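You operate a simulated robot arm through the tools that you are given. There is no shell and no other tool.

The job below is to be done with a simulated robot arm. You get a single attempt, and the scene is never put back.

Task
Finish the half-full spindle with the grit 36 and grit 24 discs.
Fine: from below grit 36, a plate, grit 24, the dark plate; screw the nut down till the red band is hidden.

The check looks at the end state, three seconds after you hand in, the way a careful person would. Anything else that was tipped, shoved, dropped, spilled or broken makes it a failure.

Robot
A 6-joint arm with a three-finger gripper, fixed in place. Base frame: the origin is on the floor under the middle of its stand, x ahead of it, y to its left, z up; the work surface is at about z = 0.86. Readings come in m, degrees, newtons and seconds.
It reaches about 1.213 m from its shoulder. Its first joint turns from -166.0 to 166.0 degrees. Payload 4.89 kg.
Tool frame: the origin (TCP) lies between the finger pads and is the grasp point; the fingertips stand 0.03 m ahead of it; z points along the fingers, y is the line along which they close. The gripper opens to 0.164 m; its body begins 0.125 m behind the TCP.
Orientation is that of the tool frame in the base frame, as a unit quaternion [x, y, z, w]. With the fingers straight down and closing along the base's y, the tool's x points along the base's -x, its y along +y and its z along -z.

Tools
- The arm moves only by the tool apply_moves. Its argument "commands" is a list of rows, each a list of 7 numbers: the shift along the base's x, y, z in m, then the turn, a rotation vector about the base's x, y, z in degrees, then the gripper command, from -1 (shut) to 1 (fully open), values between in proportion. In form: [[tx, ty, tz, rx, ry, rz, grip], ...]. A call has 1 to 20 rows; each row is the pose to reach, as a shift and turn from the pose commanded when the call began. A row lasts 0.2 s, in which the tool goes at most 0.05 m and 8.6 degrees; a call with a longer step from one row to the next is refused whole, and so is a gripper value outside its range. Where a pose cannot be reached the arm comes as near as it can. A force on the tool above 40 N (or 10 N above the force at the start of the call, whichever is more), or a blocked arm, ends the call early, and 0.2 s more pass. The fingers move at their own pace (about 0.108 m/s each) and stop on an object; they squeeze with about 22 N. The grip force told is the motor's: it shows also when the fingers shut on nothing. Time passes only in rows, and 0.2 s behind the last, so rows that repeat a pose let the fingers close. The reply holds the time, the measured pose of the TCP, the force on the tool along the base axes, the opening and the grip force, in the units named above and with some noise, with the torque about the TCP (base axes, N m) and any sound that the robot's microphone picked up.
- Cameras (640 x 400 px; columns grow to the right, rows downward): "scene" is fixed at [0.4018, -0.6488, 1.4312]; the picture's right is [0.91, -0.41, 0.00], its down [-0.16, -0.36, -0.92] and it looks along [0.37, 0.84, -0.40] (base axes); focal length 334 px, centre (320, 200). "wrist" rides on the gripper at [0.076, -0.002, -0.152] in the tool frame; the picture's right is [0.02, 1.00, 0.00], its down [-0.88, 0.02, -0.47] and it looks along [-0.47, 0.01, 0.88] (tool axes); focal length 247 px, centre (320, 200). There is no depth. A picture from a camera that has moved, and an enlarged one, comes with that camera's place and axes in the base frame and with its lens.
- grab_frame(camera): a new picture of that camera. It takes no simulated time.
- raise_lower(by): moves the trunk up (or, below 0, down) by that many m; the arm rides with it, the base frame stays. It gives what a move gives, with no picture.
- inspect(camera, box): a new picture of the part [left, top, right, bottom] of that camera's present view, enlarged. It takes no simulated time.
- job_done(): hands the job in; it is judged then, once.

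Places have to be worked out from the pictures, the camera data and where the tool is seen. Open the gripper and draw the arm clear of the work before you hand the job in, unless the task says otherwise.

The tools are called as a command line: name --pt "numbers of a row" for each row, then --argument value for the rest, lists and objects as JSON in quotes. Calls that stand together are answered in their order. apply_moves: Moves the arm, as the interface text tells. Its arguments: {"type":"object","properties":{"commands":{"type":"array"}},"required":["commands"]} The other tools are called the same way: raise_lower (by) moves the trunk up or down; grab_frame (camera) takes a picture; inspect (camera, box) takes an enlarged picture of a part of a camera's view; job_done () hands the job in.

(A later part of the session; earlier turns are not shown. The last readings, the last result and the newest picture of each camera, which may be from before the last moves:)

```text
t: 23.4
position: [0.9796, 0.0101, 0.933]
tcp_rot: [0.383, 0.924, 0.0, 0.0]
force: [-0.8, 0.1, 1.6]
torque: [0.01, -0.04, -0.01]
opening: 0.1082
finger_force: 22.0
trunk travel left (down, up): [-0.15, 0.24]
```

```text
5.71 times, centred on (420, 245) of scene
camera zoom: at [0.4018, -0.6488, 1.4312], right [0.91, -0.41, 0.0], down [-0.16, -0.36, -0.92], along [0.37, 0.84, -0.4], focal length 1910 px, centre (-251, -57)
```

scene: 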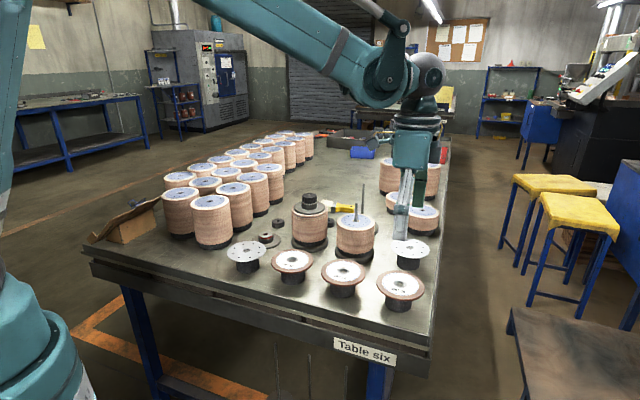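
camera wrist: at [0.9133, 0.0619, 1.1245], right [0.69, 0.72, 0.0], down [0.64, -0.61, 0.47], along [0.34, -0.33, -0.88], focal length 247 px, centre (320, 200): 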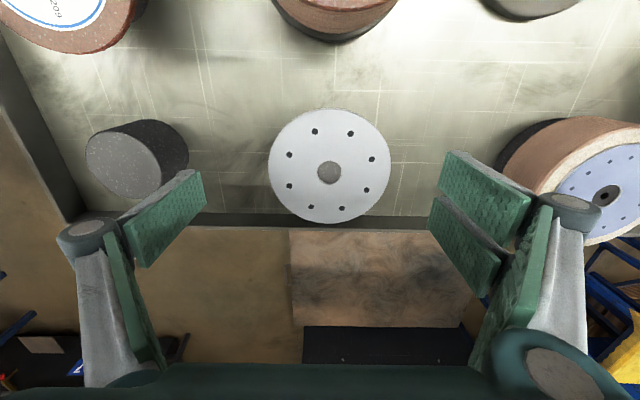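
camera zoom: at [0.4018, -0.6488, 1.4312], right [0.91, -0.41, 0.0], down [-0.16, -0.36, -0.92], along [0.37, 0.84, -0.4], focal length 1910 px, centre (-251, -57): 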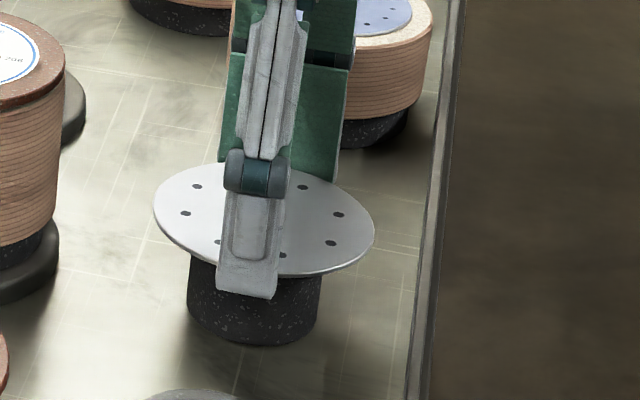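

The plate is gripped (0.108 m) and centred on the tool axis. I'll lift it, carry it over to the spindle at about (0.8625, 0.127) and check.

apply_moves --pt "0 0 0.004 0 0 0 -1" --pt "0 0 0.012 0 0 0 -1" --pt "0 0 0.027 0 0 0 -1" --pt "0 0 0.05 0 0 0 -1" --pt "0 0 0.08 0 0 0 -1" --pt "0 0 0.115 0 0 0 -1" --pt "0 0 0.145 0 0 0 -1" --pt "-0.01 0.01 0.16 0 0 0 -1" --pt "-0.03 0.03 0.165 0 0 0 -1" --pt "-0.055 0.055 0.165 0 0 0 -1" --pt "-0.08 0.08 0.165 0 0 0 -1" --pt "-0.1 0.1 0.165 0 0 0 -1" --pt "-0.112 0.112 0.165 0 0 0 -1" --pt "-0.117 0.117 0.165 0 0 0 -1" --pt "-0.117 0.117 0.165 0 0 0 -1"

grab_frame --camera "wrist"

inspect --camera "scene" --box '[290, 140, 420, 270]'

```text
t: 26.6
position: [0.8645, 0.127, 1.098]
tcp_rot: [0.382, 0.924, 0.0, 0.0]
force: [0.4, 0.0, -0.3]
torque: [-0.04, -0.03, 0.0]
opening: 0.1084
finger_force: 21.7
trunk travel left (down, up): [-0.15, 0.24]
```

```text
taken
camera wrist: at [0.8084, 0.1801, 1.2502], right [0.69, 0.72, 0.0], down [0.64, -0.61, 0.47], along [0.34, -0.33, -0.88], focal length 247 px, centre (320, 200)
```

wrist: 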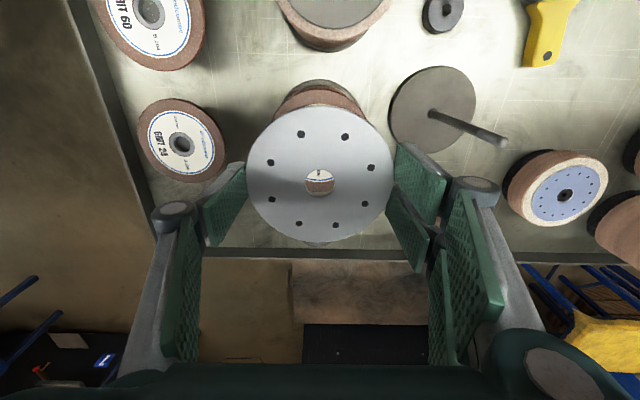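

```text
3.08 times, centred on (355, 205) of scene
camera zoom: at [0.4018, -0.6488, 1.4312], right [0.91, -0.41, 0.0], down [-0.16, -0.36, -0.92], along [0.37, 0.84, -0.4], focal length 1028 px, centre (212, 185)
```

zoom: 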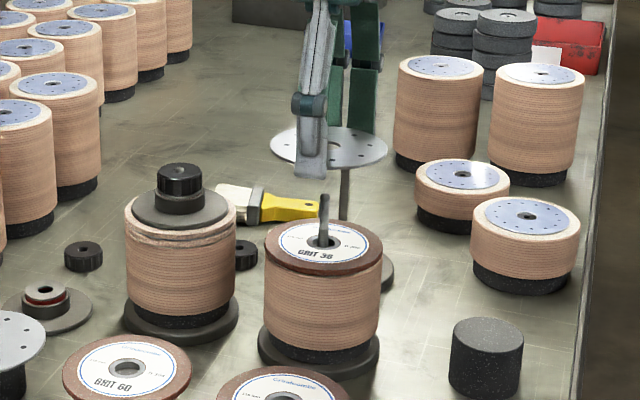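

The plate is level over the spindle. I'll lower to just above the rod top and check alignment through the hole.

apply_moves --pt "-0.001 0 -0.01 0 0 0 -1" --pt "-0.0015 0 -0.022 0 0 0 -1" --pt "-0.0015 0 -0.034 0 0 0 -1" --pt "-0.0015 0 -0.042 0 0 0 -1" --pt "-0.0015 0 -0.042 0 0 0 -1"

inspect --camera "wrist" --box '[260, 130, 380, 240]'

inspect --camera "scene" --box '[310, 170, 410, 260]'

```text
t: 27.8
position: [0.862, 0.1269, 1.0547]
tcp_rot: [0.383, 0.924, 0.001, 0.0]
force: [0.4, 0.4, -0.3]
torque: [0.03, 0.02, -0.01]
opening: 0.1082
finger_force: 22.0
trunk travel left (down, up): [-0.15, 0.24]
```

```text
3.64 times, centred on (320, 185) of wrist
camera zoom: at [0.8065, 0.1792, 1.2072], right [0.69, 0.72, 0.0], down [0.64, -0.61, 0.47], along [0.34, -0.33, -0.88], focal length 898 px, centre (320, 254)
```

zoom: 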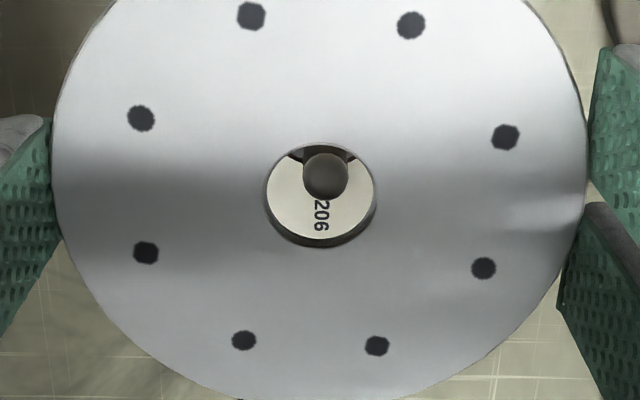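

```text
4.44 times, centred on (360, 215) of scene
camera zoom: at [0.4018, -0.6488, 1.4312], right [0.91, -0.41, 0.0], down [-0.16, -0.36, -0.92], along [0.37, 0.84, -0.4], focal length 1485 px, centre (142, 133)
```

zoom: 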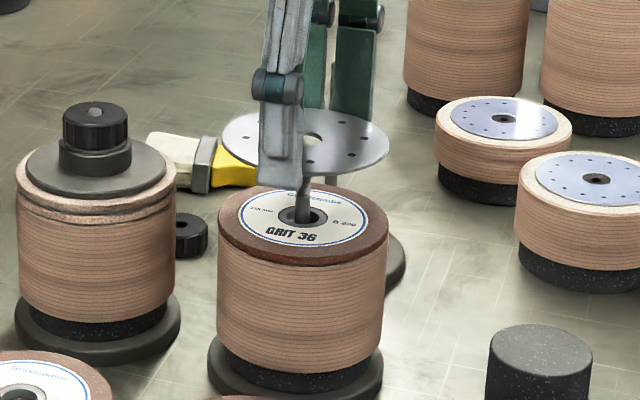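

The rod tip sits well inside the plate's hole, within about 2 mm. I'll lower to TCP ≈ 1.008, just before the tips reach the disc.

apply_moves --pt "0 0 -0.008 0 0 0 -1" --pt "0 0 -0.018 0 0 0 -1" --pt "0 0 -0.028 0 0 0 -1" --pt "0 0 -0.036 0 0 0 -1" --pt "0 0 -0.042 0 0 0 -1" --pt "0 0 -0.046 0 0 0 -1" --pt "0 0 -0.046 0 0 0 -1"

inspect --camera "wrist" --box '[200, 80, 440, 260]'

inspect --camera "scene" --box '[320, 180, 390, 250]'

```text
t: 29.4
position: [0.8615, 0.1282, 1.0106]
tcp_rot: [0.383, 0.924, 0.0, 0.001]
force: [-0.4, 0.8, 0.1]
torque: [-0.01, -0.01, 0.01]
opening: 0.1085
finger_force: 21.3
trunk travel left (down, up): [-0.15, 0.24]
```

```text
2.22 times, centred on (320, 170) of wrist
camera zoom: at [0.8055, 0.1804, 1.1623], right [0.69, 0.72, 0.0], down [0.64, -0.61, 0.47], along [0.34, -0.33, -0.88], focal length 549 px, centre (320, 267)
```

zoom: 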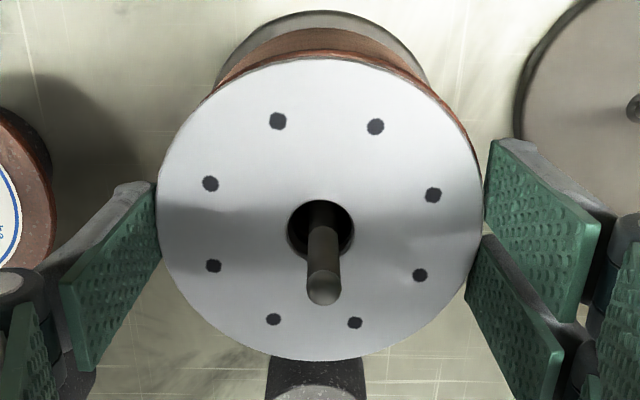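

```text
5.71 times, centred on (355, 215) of scene
camera zoom: at [0.4018, -0.6488, 1.4312], right [0.91, -0.41, 0.0], down [-0.16, -0.36, -0.92], along [0.37, 0.84, -0.4], focal length 1910 px, centre (120, 114)
```

zoom: 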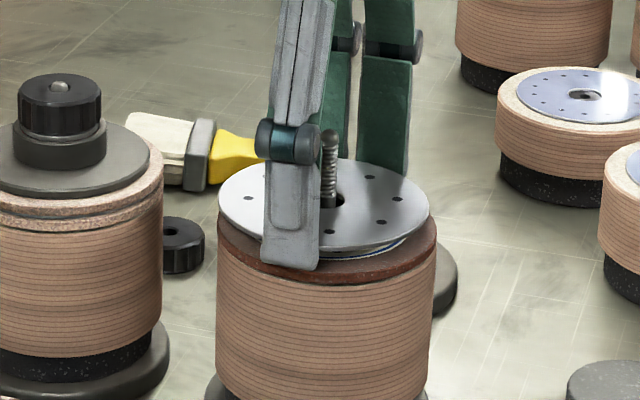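

The plate sits over the rod with a small gap. I'll ease down 2.5 mm, then open slightly so it settles on the disc.

apply_moves --pt "0 -0.0005 -0.0015 0 0 0 -1" --pt "0 -0.0005 -0.0025 0 0 0 -1" --pt "0 -0.0005 -0.0025 0 0 0 0.42" --pt "0 -0.0005 -0.0025 0 0 0 0.42" --pt "0 -0.0005 -0.0025 0 0 0 0.42"

inspect --camera "wrist" --box '[200, 80, 440, 260]'

inspect --camera "scene" --box '[320, 180, 390, 250]'

```text
t: 30.6
position: [0.8627, 0.1283, 1.007]
tcp_rot: [0.383, 0.924, 0.0, 0.0]
force: [0.0, 0.2, -1.1]
torque: [0.02, -0.02, 0.01]
opening: 0.1164
finger_force: 0.1
trunk travel left (down, up): [-0.15, 0.24]
```

```text
2.22 times, centred on (320, 170) of wrist
camera zoom: at [0.8057, 0.1796, 1.1597], right [0.69, 0.72, 0.0], down [0.64, -0.61, 0.47], along [0.34, -0.33, -0.88], focal length 549 px, centre (320, 267)
```

zoom: 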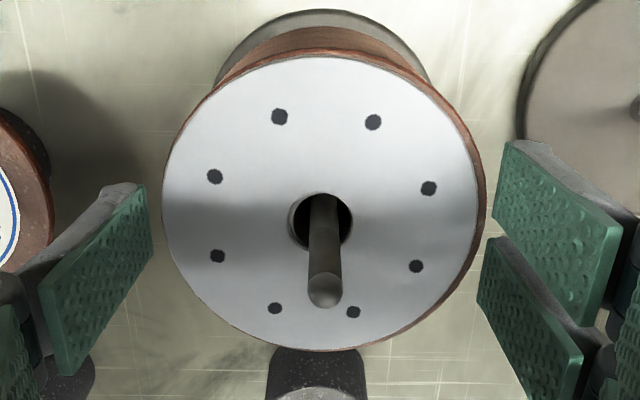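

```text
5.71 times, centred on (355, 215) of scene
camera zoom: at [0.4018, -0.6488, 1.4312], right [0.91, -0.41, 0.0], down [-0.16, -0.36, -0.92], along [0.37, 0.84, -0.4], focal length 1910 px, centre (120, 114)
```

zoom: 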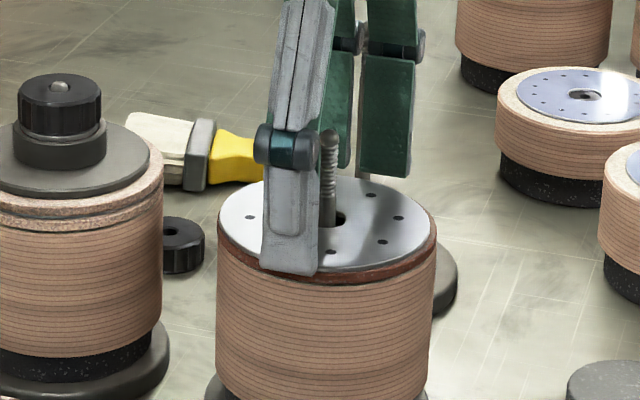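

The plate is lying flat on grit 36. I'll open, rise, and go over grit 24 with the closing axis turned to the base's x, which best clears grit 60 and the spindle.

apply_moves --pt "0 0 0 0 0 0 0.65" --pt "0 0 0.005 0 0 0 0.65" --pt "0 0 0.03 0 0 0 0.65" --pt "0 0 0.06 0 0 0 0.65" --pt "0 0 0.085 0 0 0 0.65" --pt "-0.012 -0.014 0.085 0 0 -6 0.8" --pt "-0.03 -0.036 0.085 0 0 -13 1" --pt "-0.052 -0.065 0.085 0 0 -21 1" --pt "-0.075 -0.093 0.085 0 0 -29 1" --pt "-0.097 -0.12 0.08 0 0 -37 1" --pt "-0.112 -0.138 0.06 0 0 -43 1" --pt "-0.118 -0.146 0.03 0 0 -45 1" --pt "-0.118 -0.146 -0.01 0 0 -45 1" --pt "-0.118 -0.146 -0.04 0 0 -45 1" --pt "-0.118 -0.146 -0.04 0 0 -45 1"

grab_frame --camera "wrist"

inspect --camera "wrist" --box '[230, 100, 410, 250]'

inspect --camera "scene" --box '[280, 160, 430, 300]'

```text
t: 33.8
position: [0.742, -0.0193, 0.9633]
tcp_rot: [0.707, 0.707, -0.001, 0.001]
force: [-0.4, -0.3, 0.0]
torque: [0.02, 0.05, -0.02]
opening: 0.164
finger_force: 0.1
trunk travel left (down, up): [-0.15, 0.24]
```

```text
taken
camera wrist: at [0.7405, 0.0572, 1.116], right [1.0, 0.02, 0.0], down [0.02, -0.88, 0.47], along [0.01, -0.47, -0.88], focal length 247 px, centre (320, 200)
```

wrist: 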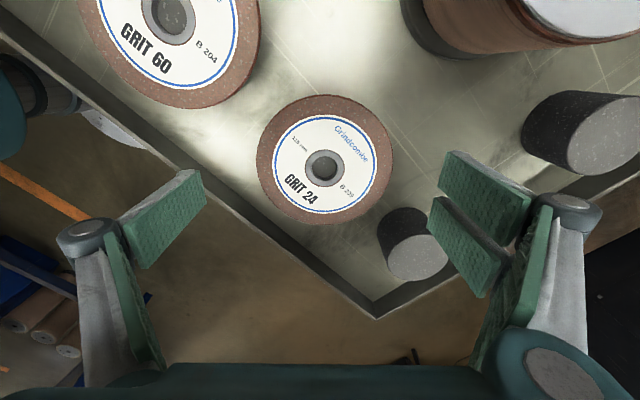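

```text
2.67 times, centred on (320, 175) of wrist
camera zoom: at [0.7405, 0.0572, 1.116], right [1.0, 0.02, 0.0], down [0.02, -0.88, 0.47], along [0.01, -0.47, -0.88], focal length 659 px, centre (320, 267)
```

zoom: 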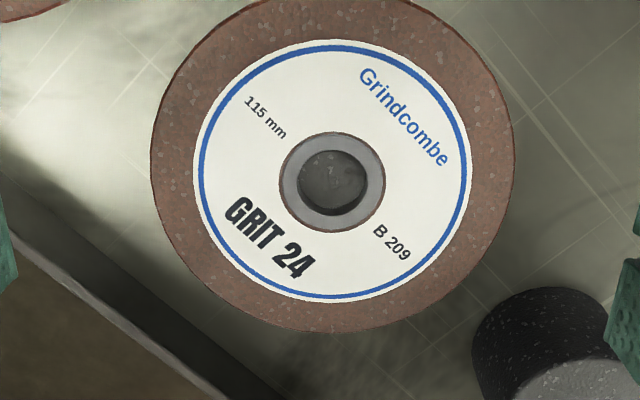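

```text
2.86 times, centred on (355, 230) of scene
camera zoom: at [0.4018, -0.6488, 1.4312], right [0.91, -0.41, 0.0], down [-0.16, -0.36, -0.92], along [0.37, 0.84, -0.4], focal length 955 px, centre (220, 114)
```

zoom: 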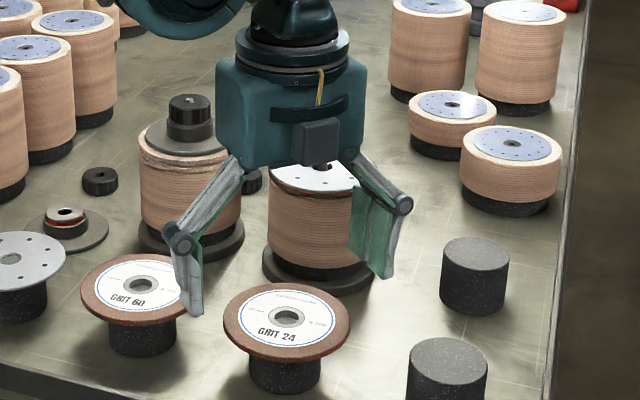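

Grit 24's centre is at about (0.745, -0.017). I'll shift, lower to TCP 0.932 and close on its rim.

apply_moves --pt "0.0032 0.0026 -0.01 0 0 0 1" --pt "0.0032 0.0026 -0.022 0 0 0 1" --pt "0.0032 0.0026 -0.0313 0 0 0 1" --pt "0.0032 0.0026 -0.0313 0 0 0 1"

inspect --camera "wrist" --box '[230, 100, 410, 250]'

inspect --camera "scene" --box '[280, 210, 400, 310]'

```text
t: 34.8
position: [0.744, -0.0172, 0.9368]
tcp_rot: [0.707, 0.707, -0.001, 0.0]
force: [0.2, 0.3, 0.0]
torque: [0.01, -0.02, -0.01]
opening: 0.164
finger_force: 0.1
trunk travel left (down, up): [-0.15, 0.24]
```

```text
2.67 times, centred on (320, 175) of wrist
camera zoom: at [0.7439, 0.0597, 1.0878], right [1.0, 0.02, 0.0], down [0.02, -0.88, 0.47], along [0.01, -0.47, -0.88], focal length 659 px, centre (320, 267)
```

zoom: 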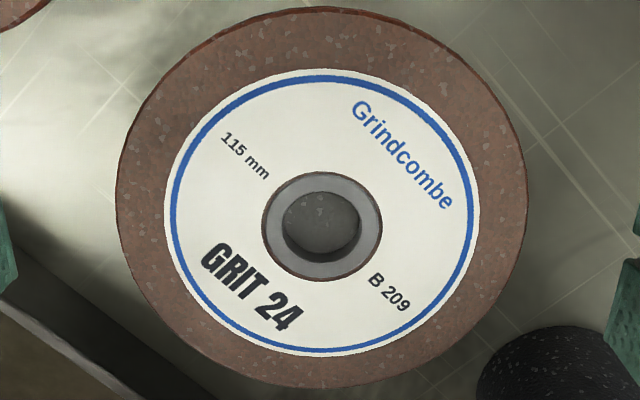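

```text
4.00 times, centred on (340, 260) of scene
camera zoom: at [0.4018, -0.6488, 1.4312], right [0.91, -0.41, 0.0], down [-0.16, -0.36, -0.92], along [0.37, 0.84, -0.4], focal length 1337 px, centre (240, -40)
```

zoom: 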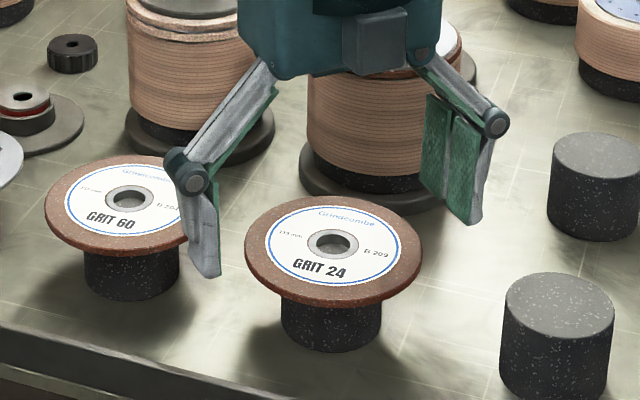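

The disc is centred under the tool and the reading shows z 0.937. I'll lower 4 mm more and close.

apply_moves --pt "0 0 -0.002 0 0 0 1" --pt "0 0 -0.004 0 0 0 1" --pt "0 0 -0.004 0 0 0 -1" --pt "0 0 -0.004 0 0 0 -1" --pt "0 0 -0.004 0 0 0 -1" --pt "0 0 -0.004 0 0 0 -1"

inspect --camera "wrist" --box '[200, 80, 440, 260]'

inspect --camera "scene" --box '[280, 210, 400, 310]'

```text
t: 36.2
position: [0.7457, -0.0163, 0.9327]
tcp_rot: [0.707, 0.707, 0.0, 0.001]
force: [0.0, -1.3, 1.1]
torque: [0.01, -0.17, -0.03]
opening: 0.1137
finger_force: 21.9
trunk travel left (down, up): [-0.15, 0.24]
```

```text
2.22 times, centred on (320, 170) of wrist
camera zoom: at [0.7441, 0.0596, 1.0844], right [1.0, 0.02, 0.0], down [0.02, -0.88, 0.47], along [0.01, -0.47, -0.88], focal length 549 px, centre (320, 267)
```

zoom: 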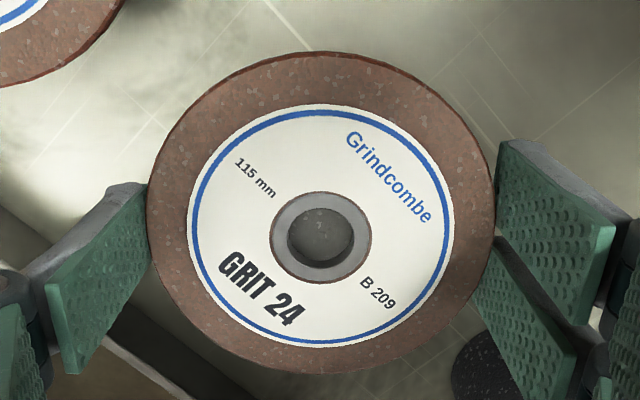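

```text
4.00 times, centred on (340, 260) of scene
camera zoom: at [0.4018, -0.6488, 1.4312], right [0.91, -0.41, 0.0], down [-0.16, -0.36, -0.92], along [0.37, 0.84, -0.4], focal length 1337 px, centre (240, -40)
```

zoom: 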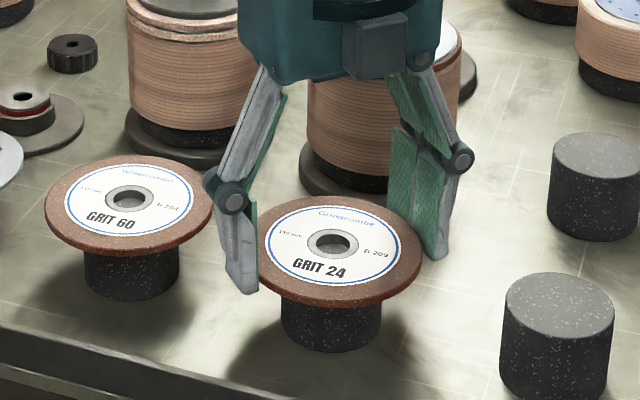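

Grit 24 is gripped (0.114 m) and centred. I'll lift it and carry it to the spindle.

apply_moves --pt "0 0 0.004 0 0 0 -1" --pt "0 0 0.012 0 0 0 -1" --pt "0 0 0.027 0 0 0 -1" --pt "0 0 0.05 0 0 0 -1" --pt "0 0 0.08 0 0 0 -1" --pt "0 0 0.115 0 0 0 -1" --pt "0 0 0.145 0 0 0 -1" --pt "0.01 0.012 0.163 0 0 0 -1" --pt "0.03 0.037 0.165 0 0 0 -1" --pt "0.055 0.068 0.165 0 0 0 -1" --pt "0.08 0.098 0.165 0 0 0 -1" --pt "0.1 0.122 0.165 0 0 0 -1" --pt "0.112 0.138 0.165 0 0 0 -1" --pt "0.117 0.143 0.165 0 0 0 -1" --pt "0.117 0.143 0.165 0 0 0 -1"

grab_frame --camera "wrist"

inspect --camera "scene" --box '[290, 140, 420, 270]'

```text
t: 39.4
position: [0.863, 0.1268, 1.0975]
tcp_rot: [0.707, 0.707, 0.0, 0.0]
force: [0.2, -0.1, -1.0]
torque: [-0.03, 0.02, -0.02]
opening: 0.1136
finger_force: 21.7
trunk travel left (down, up): [-0.15, 0.24]
```

```text
taken
camera wrist: at [0.861, 0.2031, 1.2495], right [1.0, 0.02, 0.0], down [0.02, -0.88, 0.47], along [0.01, -0.47, -0.88], focal length 247 px, centre (320, 200)
```

wrist: 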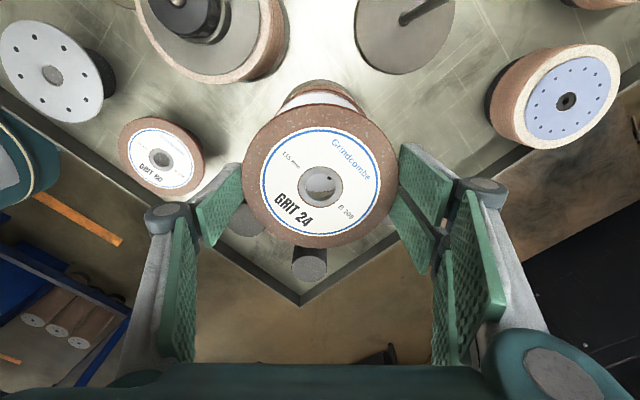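

```text
3.08 times, centred on (355, 205) of scene
camera zoom: at [0.4018, -0.6488, 1.4312], right [0.91, -0.41, 0.0], down [-0.16, -0.36, -0.92], along [0.37, 0.84, -0.4], focal length 1028 px, centre (212, 185)
```

zoom: 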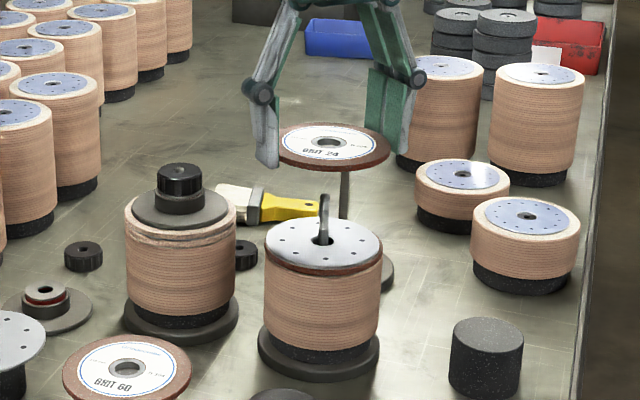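

Grit 24 is level above the spindle. I'll lower to just above the rod tip and check alignment through the bore.

apply_moves --pt "0 0 -0.01 0 0 0 -1" --pt "0 0 -0.022 0 0 0 -1" --pt "0 0 -0.032 0 0 0 -1" --pt "0 0 -0.038 0 0 0 -1" --pt "0 0 -0.038 0 0 0 -1"

inspect --camera "wrist" --box '[260, 130, 380, 240]'

inspect --camera "scene" --box '[310, 170, 410, 260]'

```text
t: 40.6
position: [0.8624, 0.1262, 1.0592]
tcp_rot: [0.707, 0.707, 0.001, 0.0]
force: [-1.0, -0.2, -1.8]
torque: [-0.02, -0.01, 0.0]
opening: 0.1137
finger_force: 22.3
trunk travel left (down, up): [-0.15, 0.24]
```

```text
3.64 times, centred on (320, 185) of wrist
camera zoom: at [0.8607, 0.2023, 1.2109], right [1.0, 0.02, 0.0], down [0.02, -0.88, 0.47], along [0.01, -0.47, -0.88], focal length 898 px, centre (320, 254)
```

zoom: 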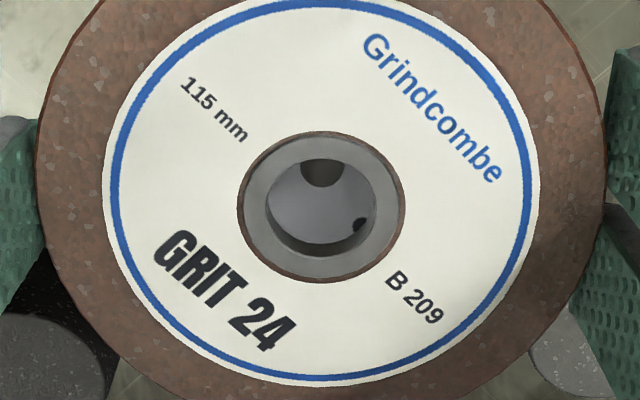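

```text
4.44 times, centred on (360, 215) of scene
camera zoom: at [0.4018, -0.6488, 1.4312], right [0.91, -0.41, 0.0], down [-0.16, -0.36, -0.92], along [0.37, 0.84, -0.4], focal length 1485 px, centre (142, 133)
```

zoom: 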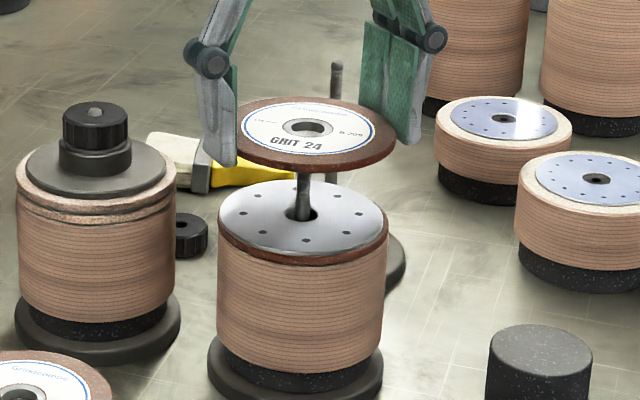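

The rod tip is in line with the bore. I'll lower to TCP ≈ 1.006.

apply_moves --pt "0 0.001 -0.008 0 0 0 -1" --pt "0 0.001 -0.018 0 0 0 -1" --pt "0 0.001 -0.028 0 0 0 -1" --pt "0 0.001 -0.038 0 0 0 -1" --pt "0 0.001 -0.046 0 0 0 -1" --pt "0 0.001 -0.052 0 0 0 -1" --pt "0 0.001 -0.052 0 0 0 -1"

inspect --camera "wrist" --box '[200, 80, 440, 260]'

inspect --camera "scene" --box '[320, 180, 390, 250]'

```text
t: 42.2
position: [0.8623, 0.1281, 1.0083]
tcp_rot: [0.707, 0.707, 0.0, -0.001]
force: [0.8, -0.3, -1.3]
torque: [0.0, 0.03, 0.0]
opening: 0.1136
finger_force: 22.3
trunk travel left (down, up): [-0.15, 0.24]
```

```text
2.22 times, centred on (320, 170) of wrist
camera zoom: at [0.861, 0.2047, 1.16], right [1.0, 0.02, 0.0], down [0.02, -0.88, 0.47], along [0.01, -0.47, -0.88], focal length 549 px, centre (320, 267)
```

zoom: 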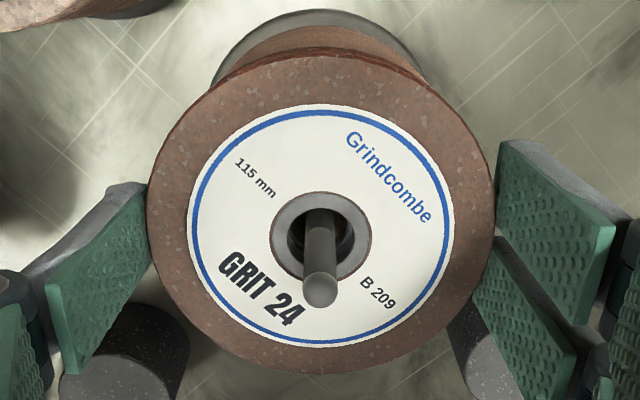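

```text
5.71 times, centred on (355, 215) of scene
camera zoom: at [0.4018, -0.6488, 1.4312], right [0.91, -0.41, 0.0], down [-0.16, -0.36, -0.92], along [0.37, 0.84, -0.4], focal length 1910 px, centre (120, 114)
```

zoom: 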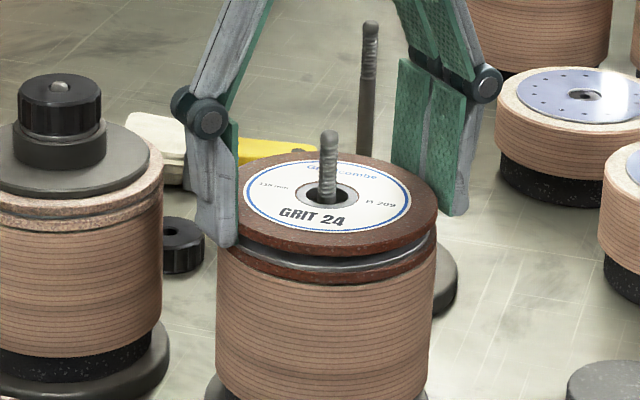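

Grit 24 hovers a few millimetres above the plate with the rod centred in its bore. I'll ease down 1.5 mm and release gently.

apply_moves --pt "0 0 -0.0015 0 0 0 -1" --pt "0 0 -0.0015 0 0 0 -1" --pt "0 0 -0.0015 0 0 0 0.48" --pt "0 0 -0.0015 0 0 0 0.48" --pt "0 0 -0.0015 0 0 0 0.48"

inspect --camera "wrist" --box '[200, 80, 440, 260]'

inspect --camera "scene" --box '[320, 180, 390, 250]'

```text
t: 43.4
position: [0.8629, 0.1281, 1.007]
tcp_rot: [0.707, 0.707, 0.001, 0.0]
force: [0.0, 0.1, -0.7]
torque: [0.01, 0.0, 0.0]
opening: 0.1212
finger_force: 0.1
trunk travel left (down, up): [-0.15, 0.24]
```

```text
2.22 times, centred on (320, 170) of wrist
camera zoom: at [0.8614, 0.204, 1.1579], right [1.0, 0.02, 0.0], down [0.02, -0.88, 0.47], along [0.01, -0.47, -0.88], focal length 549 px, centre (320, 267)
```

zoom: 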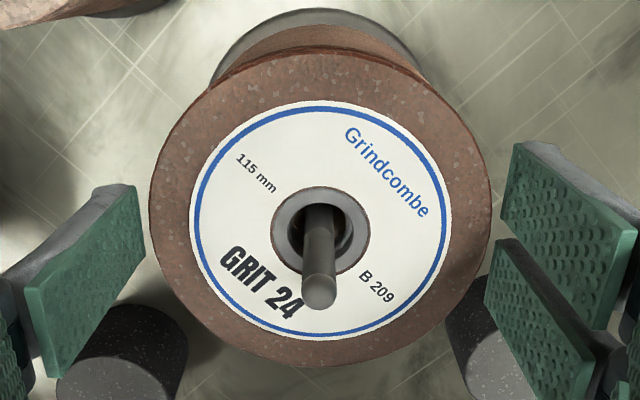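

```text
5.71 times, centred on (355, 215) of scene
camera zoom: at [0.4018, -0.6488, 1.4312], right [0.91, -0.41, 0.0], down [-0.16, -0.36, -0.92], along [0.37, 0.84, -0.4], focal length 1910 px, centre (120, 114)
```

zoom: 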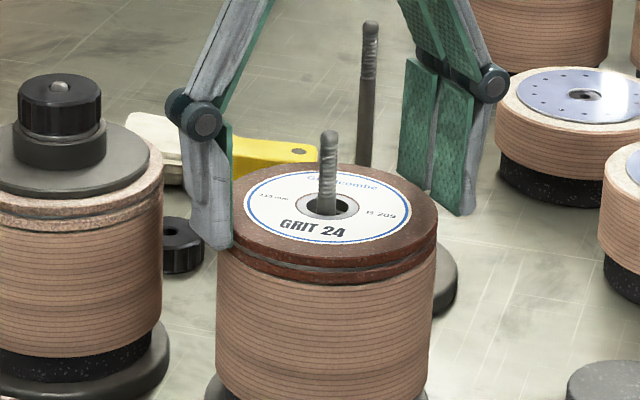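

Both discs and the plate are stacked. I'll open, rise, turn back to 0° and go look at the dark plate with its hub from above.

apply_moves --pt "0 0 0 0 0 0 0.65" --pt "0 0 0.005 0 0 0 0.65" --pt "0 0 0.035 0 0 0 0.65" --pt "0 0 0.07 0 0 0 0.65" --pt "0 0 0.105 0 0 0 0.65" --pt "-0.012 0.009 0.115 0 0 8 0.65" --pt "-0.033 0.025 0.115 0 0 16 0.65" --pt "-0.058 0.044 0.115 0 0 24 0.65" --pt "-0.083 0.063 0.115 0 0 32 0.65" --pt "-0.108 0.082 0.115 0 0 40 0.65" --pt "-0.133 0.101 0.115 0 0 48 0.65" --pt "-0.158 0.12 0.115 0 0 56 0.65" --pt "-0.183 0.139 0.115 0 0 64 0.65" --pt "-0.208 0.158 0.115 0 0 72 0.65" --pt "-0.228 0.173 0.115 0 0 80 0.65" --pt "-0.238 0.183 0.115 0 0 86 0.65" --pt "-0.239 0.183 0.115 0 0 90 0.65" --pt "-0.239 0.183 0.115 0 0 90 0.65"

grab_frame --camera "wrist"

grab_frame --camera "scene"

```text
t: 47.2
position: [0.6247, 0.3107, 1.1204]
tcp_rot: [-0.001, 1.0, 0.001, -0.001]
force: [0.2, -0.3, -0.4]
torque: [-0.02, -0.03, -0.01]
opening: 0.1353
finger_force: 0.1
trunk travel left (down, up): [-0.15, 0.24]
```

```text
taken
camera wrist: at [0.5479, 0.3089, 1.2727], right [-0.02, 1.0, 0.0], down [0.88, 0.02, 0.47], along [0.47, 0.01, -0.88], focal length 247 px, centre (320, 200)
```

wrist: 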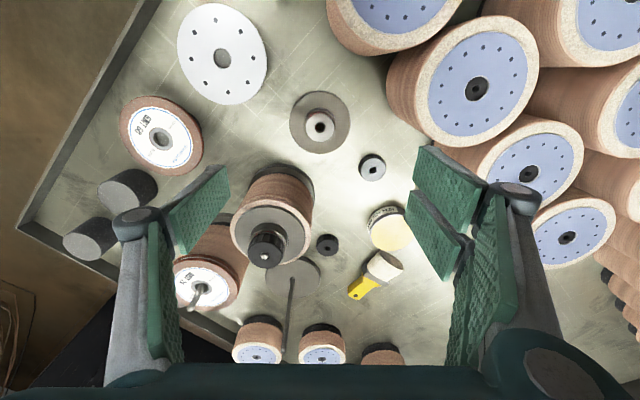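

```text
taken
```

scene: 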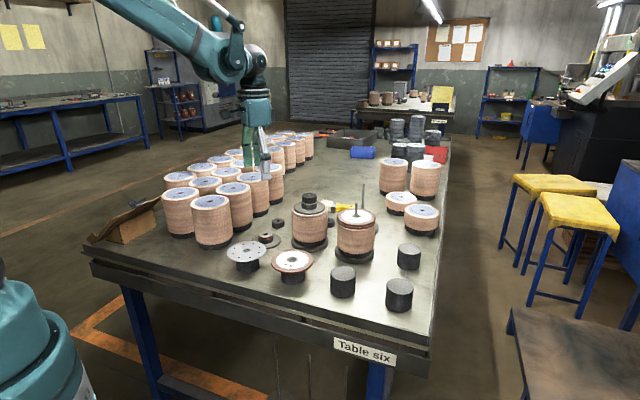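

The hub lies almost under the tool at about (0.624, 0.311). A tall block stands at about (0.56, 0.46) and the full stack is to the right, so I'll use the -45° closing axis, which passes only over low items. I'll come down to z = 1.0 with the gripper half closed and measure.

apply_moves --pt "0 0 0 0 0 -8 0.3" --pt "0 0 0 0 0 -16 0.2" --pt "0 0 0 0 0 -24 0.1" --pt "0 0 0 0 0 -32 0.0" --pt "0 0 0 0 0 -40 0.0" --pt "0 0 0 0 0 -45 0.0" --pt "0 0 -0.03 0 0 -45 0.0" --pt "0 0 -0.06 0 0 -45 0.0" --pt "0 0 -0.09 0 0 -45 0.0" --pt "0 0 -0.12 0 0 -45 0.0" --pt "0 0 -0.12 0 0 -45 0.0"

grab_frame --camera "wrist"

inspect --camera "wrist" --box '[260, 90, 380, 200]'

inspect --camera "scene" --box '[200, 150, 340, 290]'

```text
t: 49.6
position: [0.6245, 0.3101, 0.9988]
tcp_rot: [0.383, 0.924, -0.001, 0.0]
force: [0.0, 0.5, 0.1]
torque: [-0.03, 0.04, -0.03]
opening: 0.082
finger_force: 0.1
trunk travel left (down, up): [-0.15, 0.24]
```

```text
taken
camera wrist: at [0.5688, 0.3629, 1.1507], right [0.69, 0.72, 0.0], down [0.64, -0.61, 0.47], along [0.34, -0.33, -0.88], focal length 247 px, centre (320, 200)
```

wrist: 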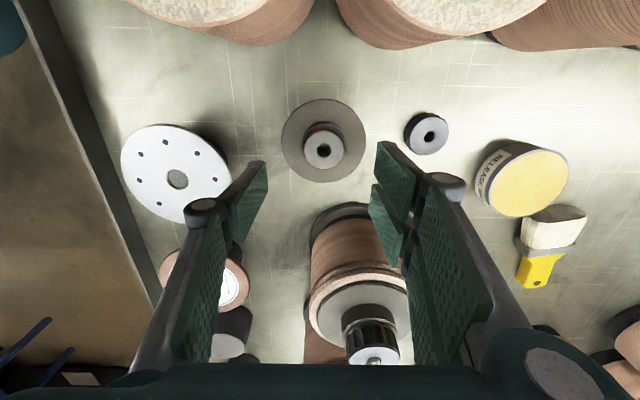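

```text
3.64 times, centred on (320, 145) of wrist
camera zoom: at [0.5688, 0.3629, 1.1507], right [0.69, 0.72, 0.0], down [0.64, -0.61, 0.47], along [0.34, -0.33, -0.88], focal length 898 px, centre (320, 400)
```

zoom: 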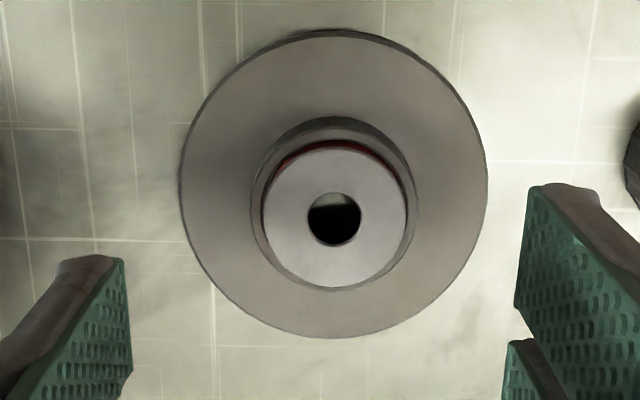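

```text
2.86 times, centred on (270, 220) of scene
camera zoom: at [0.4018, -0.6488, 1.4312], right [0.91, -0.41, 0.0], down [-0.16, -0.36, -0.92], along [0.37, 0.84, -0.4], focal length 955 px, centre (463, 143)
```

zoom: 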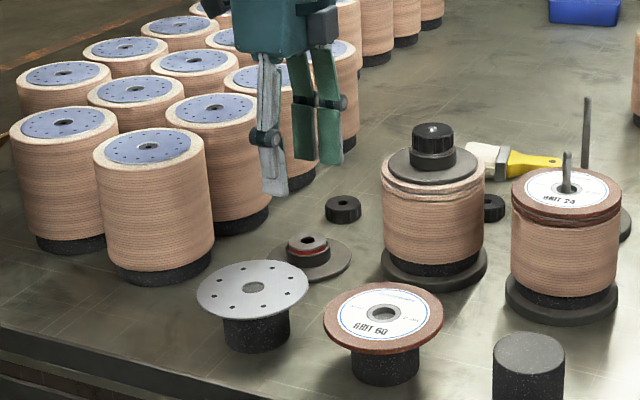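

The hub centre is offset by (+3.5, +2.1) mm; the collar is about 51 mm across and the plate about 98 mm. I'll lower to TCP ≈ 0.906 around the collar and check before closing.

apply_moves --pt "0.002 0.001 -0.02 0 0 0 0.0" --pt "0.0035 0.0021 -0.045 0 0 0 0.0" --pt "0.0035 0.0021 -0.065 0 0 0 0.0" --pt "0.0035 0.0021 -0.08 0 0 0 0.0" --pt "0.0035 0.0021 -0.088 0 0 0 0.0" --pt "0.0035 0.0021 -0.092 0 0 0 0.0" --pt "0.0035 0.0021 -0.092 0 0 0 0.0"

inspect --camera "wrist" --box '[230, 90, 410, 260]'

inspect --camera "scene" --box '[220, 180, 310, 280]'

```text
t: 51.2
position: [0.6276, 0.312, 0.907]
tcp_rot: [0.383, 0.924, 0.0, 0.0]
force: [-0.5, -0.4, 1.3]
torque: [-0.02, 0.01, 0.02]
opening: 0.0822
finger_force: 0.1
trunk travel left (down, up): [-0.15, 0.24]
```

```text
2.35 times, centred on (320, 175) of wrist
camera zoom: at [0.5728, 0.365, 1.0595], right [0.69, 0.72, 0.0], down [0.64, -0.61, 0.47], along [0.34, -0.33, -0.88], focal length 581 px, centre (320, 259)
```

zoom: 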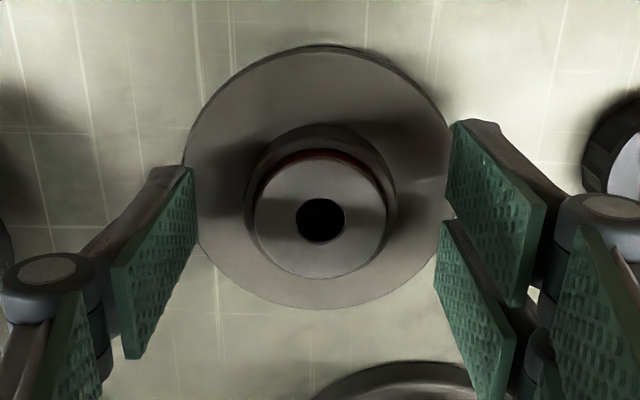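

```text
4.00 times, centred on (265, 230) of scene
camera zoom: at [0.4018, -0.6488, 1.4312], right [0.91, -0.41, 0.0], down [-0.16, -0.36, -0.92], along [0.37, 0.84, -0.4], focal length 1337 px, centre (540, 80)
```

zoom: 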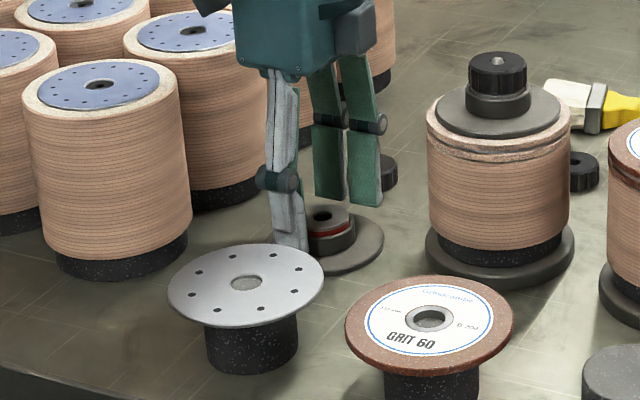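

The tips are centred around the collar and still above the plate. I'll drop 4 mm more and close on the collar.

apply_moves --pt "0 0 -0.002 0 0 0 0.0" --pt "0 0 -0.004 0 0 0 0.0" --pt "0 0 -0.004 0 0 0 -1" --pt "0 0 -0.004 0 0 0 -1" --pt "0 0 -0.004 0 0 0 -1" --pt "0 0 -0.004 0 0 0 -1"

inspect --camera "wrist" --box '[230, 90, 410, 260]'

inspect --camera "scene" --box '[235, 200, 295, 260]'

```text
t: 52.6
position: [0.6285, 0.3119, 0.9041]
tcp_rot: [0.383, 0.924, 0.0, 0.001]
force: [0.4, -0.1, 0.0]
torque: [-0.03, 0.01, -0.01]
opening: 0.0514
finger_force: 22.1
trunk travel left (down, up): [-0.15, 0.24]
```

```text
2.35 times, centred on (320, 175) of wrist
camera zoom: at [0.5731, 0.3652, 1.0567], right [0.69, 0.72, 0.0], down [0.64, -0.61, 0.47], along [0.34, -0.33, -0.88], focal length 581 px, centre (320, 259)
```

zoom: 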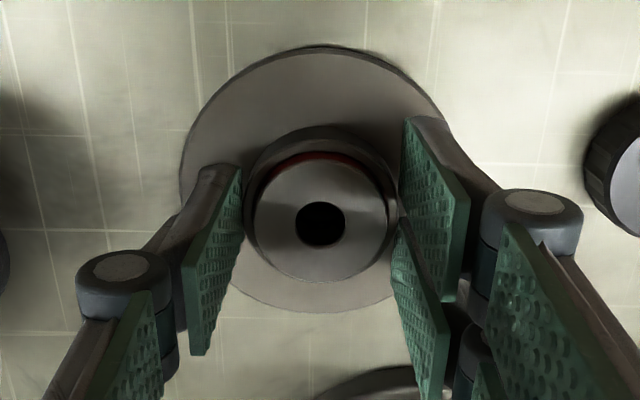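

```text
6.67 times, centred on (265, 230) of scene
camera zoom: at [0.4018, -0.6488, 1.4312], right [0.91, -0.41, 0.0], down [-0.16, -0.36, -0.92], along [0.37, 0.84, -0.4], focal length 2228 px, centre (687, 0)
```

zoom: 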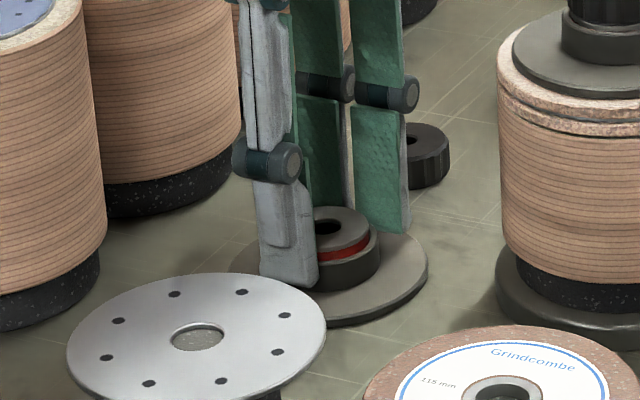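

The collar is gripped (0.0514 m, 22 N) with its bore on the tool axis. I'll lift it to TCP 1.125 and carry it over to the spindle.

apply_moves --pt "0 0 0.004 0 0 0 -1" --pt "0 0 0.013 0 0 0 -1" --pt "0 0 0.03 0 0 0 -1" --pt "0 0 0.06 0 0 0 -1" --pt "0 0 0.095 0 0 0 -1" --pt "0 0 0.135 0 0 0 -1" --pt "0 0 0.175 0 0 0 -1" --pt "0 0 0.21 0 0 0 -1" --pt "0.01 -0.008 0.221 0 0 0 -1" --pt "0.035 -0.028 0.221 0 0 0 -1" --pt "0.065 -0.052 0.221 0 0 0 -1" --pt "0.1 -0.079 0.221 0 0 0 -1" --pt "0.135 -0.107 0.221 0 0 0 -1" --pt "0.17 -0.135 0.221 0 0 0 -1" --pt "0.2 -0.158 0.221 0 0 0 -1" --pt "0.222 -0.176 0.221 0 0 0 -1" --pt "0.2342 -0.185 0.221 0 0 0 -1" --pt "0.2342 -0.185 0.221 0 0 0 -1"

grab_frame --camera "wrist"

inspect --camera "scene" --box '[280, 120, 420, 270]'

```text
t: 56.4
position: [0.8601, 0.1288, 1.1244]
tcp_rot: [0.383, 0.924, 0.0, 0.0]
force: [0.1, 0.2, -5.0]
torque: [0.04, 0.01, 0.0]
opening: 0.0509
finger_force: 22.1
trunk travel left (down, up): [-0.15, 0.24]
```

```text
taken
camera wrist: at [0.8068, 0.1816, 1.2767], right [0.69, 0.72, 0.0], down [0.64, -0.61, 0.47], along [0.34, -0.33, -0.88], focal length 247 px, centre (320, 200)
```

wrist: 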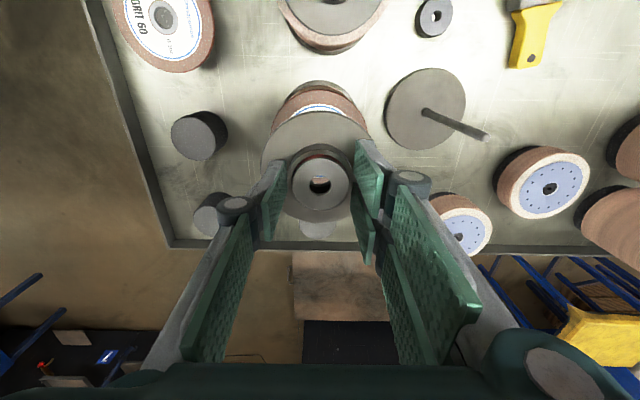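

```text
2.67 times, centred on (350, 195) of scene
camera zoom: at [0.4018, -0.6488, 1.4312], right [0.91, -0.41, 0.0], down [-0.16, -0.36, -0.92], along [0.37, 0.84, -0.4], focal length 891 px, centre (240, 213)
```

zoom: 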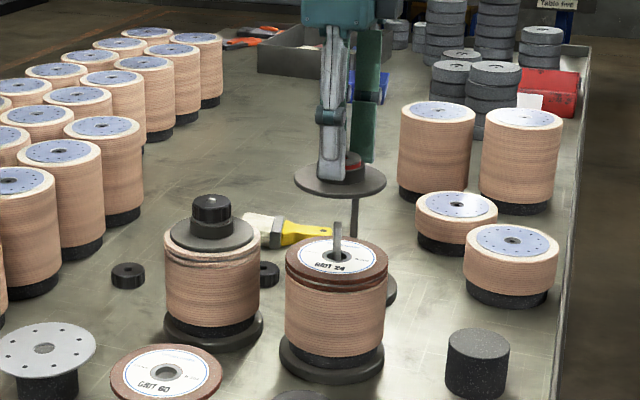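

The assembly hangs level (about 5 N). My combined estimates put the rod at (0.862, 0.128). I'll lower until the plate is just above the rod tip and check alignment in both views.

apply_moves --pt "0.001 -0.0002 -0.01 0 0 0 -1" --pt "0.001 -0.0002 -0.022 0 0 0 -1" --pt "0.001 -0.0002 -0.033 0 0 0 -1" --pt "0.001 -0.0002 -0.04 0 0 0 -1" --pt "0.001 -0.0002 -0.04 0 0 0 -1" --pt "0.001 -0.0002 -0.04 0 0 0 -1"

inspect --camera "wrist" --box '[260, 110, 380, 230]'

inspect --camera "scene" --box '[320, 150, 390, 230]'

```text
t: 57.8
position: [0.8641, 0.1292, 1.0856]
tcp_rot: [0.383, 0.924, 0.0, 0.0]
force: [0.3, 1.4, -4.5]
torque: [0.0, 0.03, 0.01]
opening: 0.0515
finger_force: 22.1
trunk travel left (down, up): [-0.15, 0.24]
```

```text
3.33 times, centred on (320, 170) of wrist
camera zoom: at [0.8076, 0.1807, 1.2374], right [0.69, 0.72, 0.0], down [0.64, -0.61, 0.47], along [0.34, -0.33, -0.88], focal length 823 px, centre (320, 300)
```

zoom: 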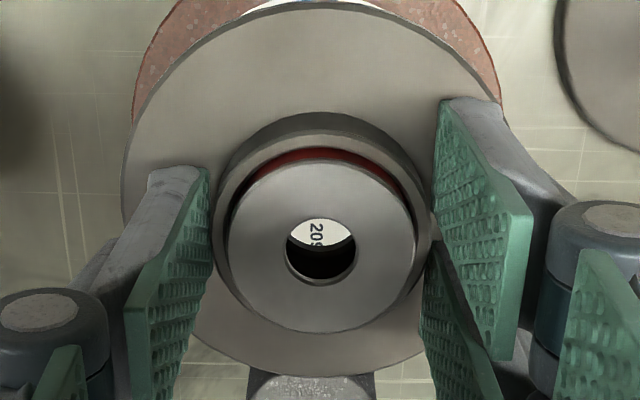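

```text
5.00 times, centred on (355, 190) of scene
camera zoom: at [0.4018, -0.6488, 1.4312], right [0.91, -0.41, 0.0], down [-0.16, -0.36, -0.92], along [0.37, 0.84, -0.4], focal length 1671 px, centre (145, 250)
```

zoom: 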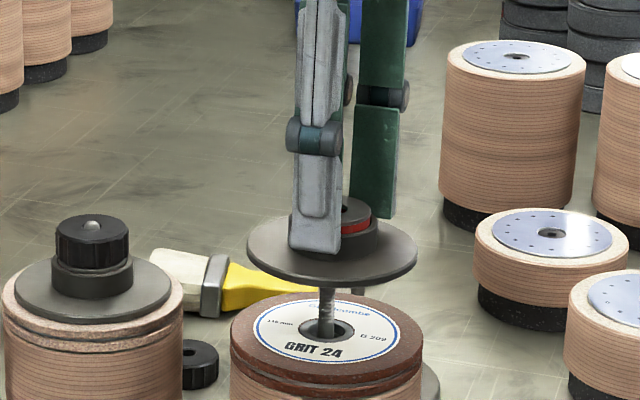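

The scene view suggests the plate is about 1–2 mm too far right of the rod. I'll correct by -1.3 mm in x and lower slowly until the rod enters, watching force.

apply_moves --pt "-0.0013 0 -0.003 0 0 0 -1" --pt "-0.0013 0 -0.007 0 0 0 -1" --pt "-0.0013 0 -0.011 0 0 0 -1" --pt "-0.0013 0 -0.015 0 0 0 -1" --pt "-0.0013 0 -0.018 0 0 0 -1" --pt "-0.0013 0 -0.018 0 0 0 -1"

inspect --camera "wrist" --box '[260, 110, 380, 230]'

inspect --camera "scene" --box '[320, 150, 390, 230]'

```text
t: 59.2
position: [0.8625, 0.1279, 1.0669]
tcp_rot: [0.382, 0.924, 0.0, 0.0]
force: [-0.7, -0.3, -4.4]
torque: [-0.03, 0.02, 0.02]
opening: 0.0513
finger_force: 21.6
trunk travel left (down, up): [-0.15, 0.24]
```

```text
3.33 times, centred on (320, 170) of wrist
camera zoom: at [0.8064, 0.18, 1.2194], right [0.69, 0.72, 0.0], down [0.64, -0.61, 0.47], along [0.34, -0.33, -0.88], focal length 823 px, centre (320, 300)
```

zoom: 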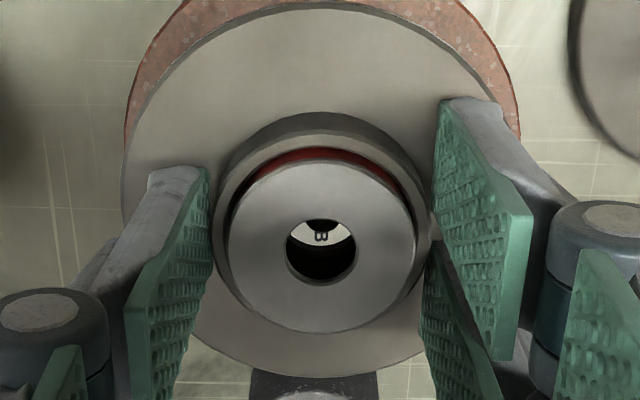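

```text
5.00 times, centred on (355, 190) of scene
camera zoom: at [0.4018, -0.6488, 1.4312], right [0.91, -0.41, 0.0], down [-0.16, -0.36, -0.92], along [0.37, 0.84, -0.4], focal length 1671 px, centre (145, 250)
```

zoom: 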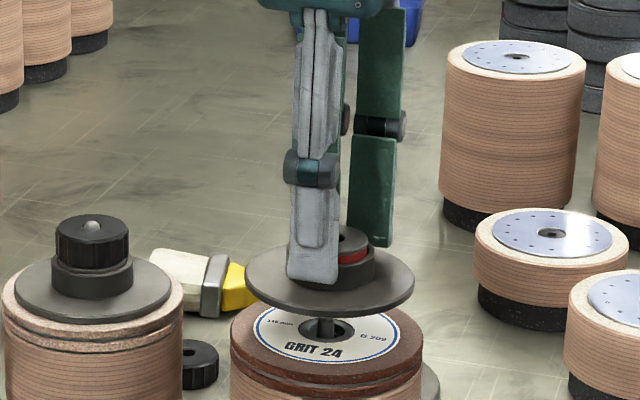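

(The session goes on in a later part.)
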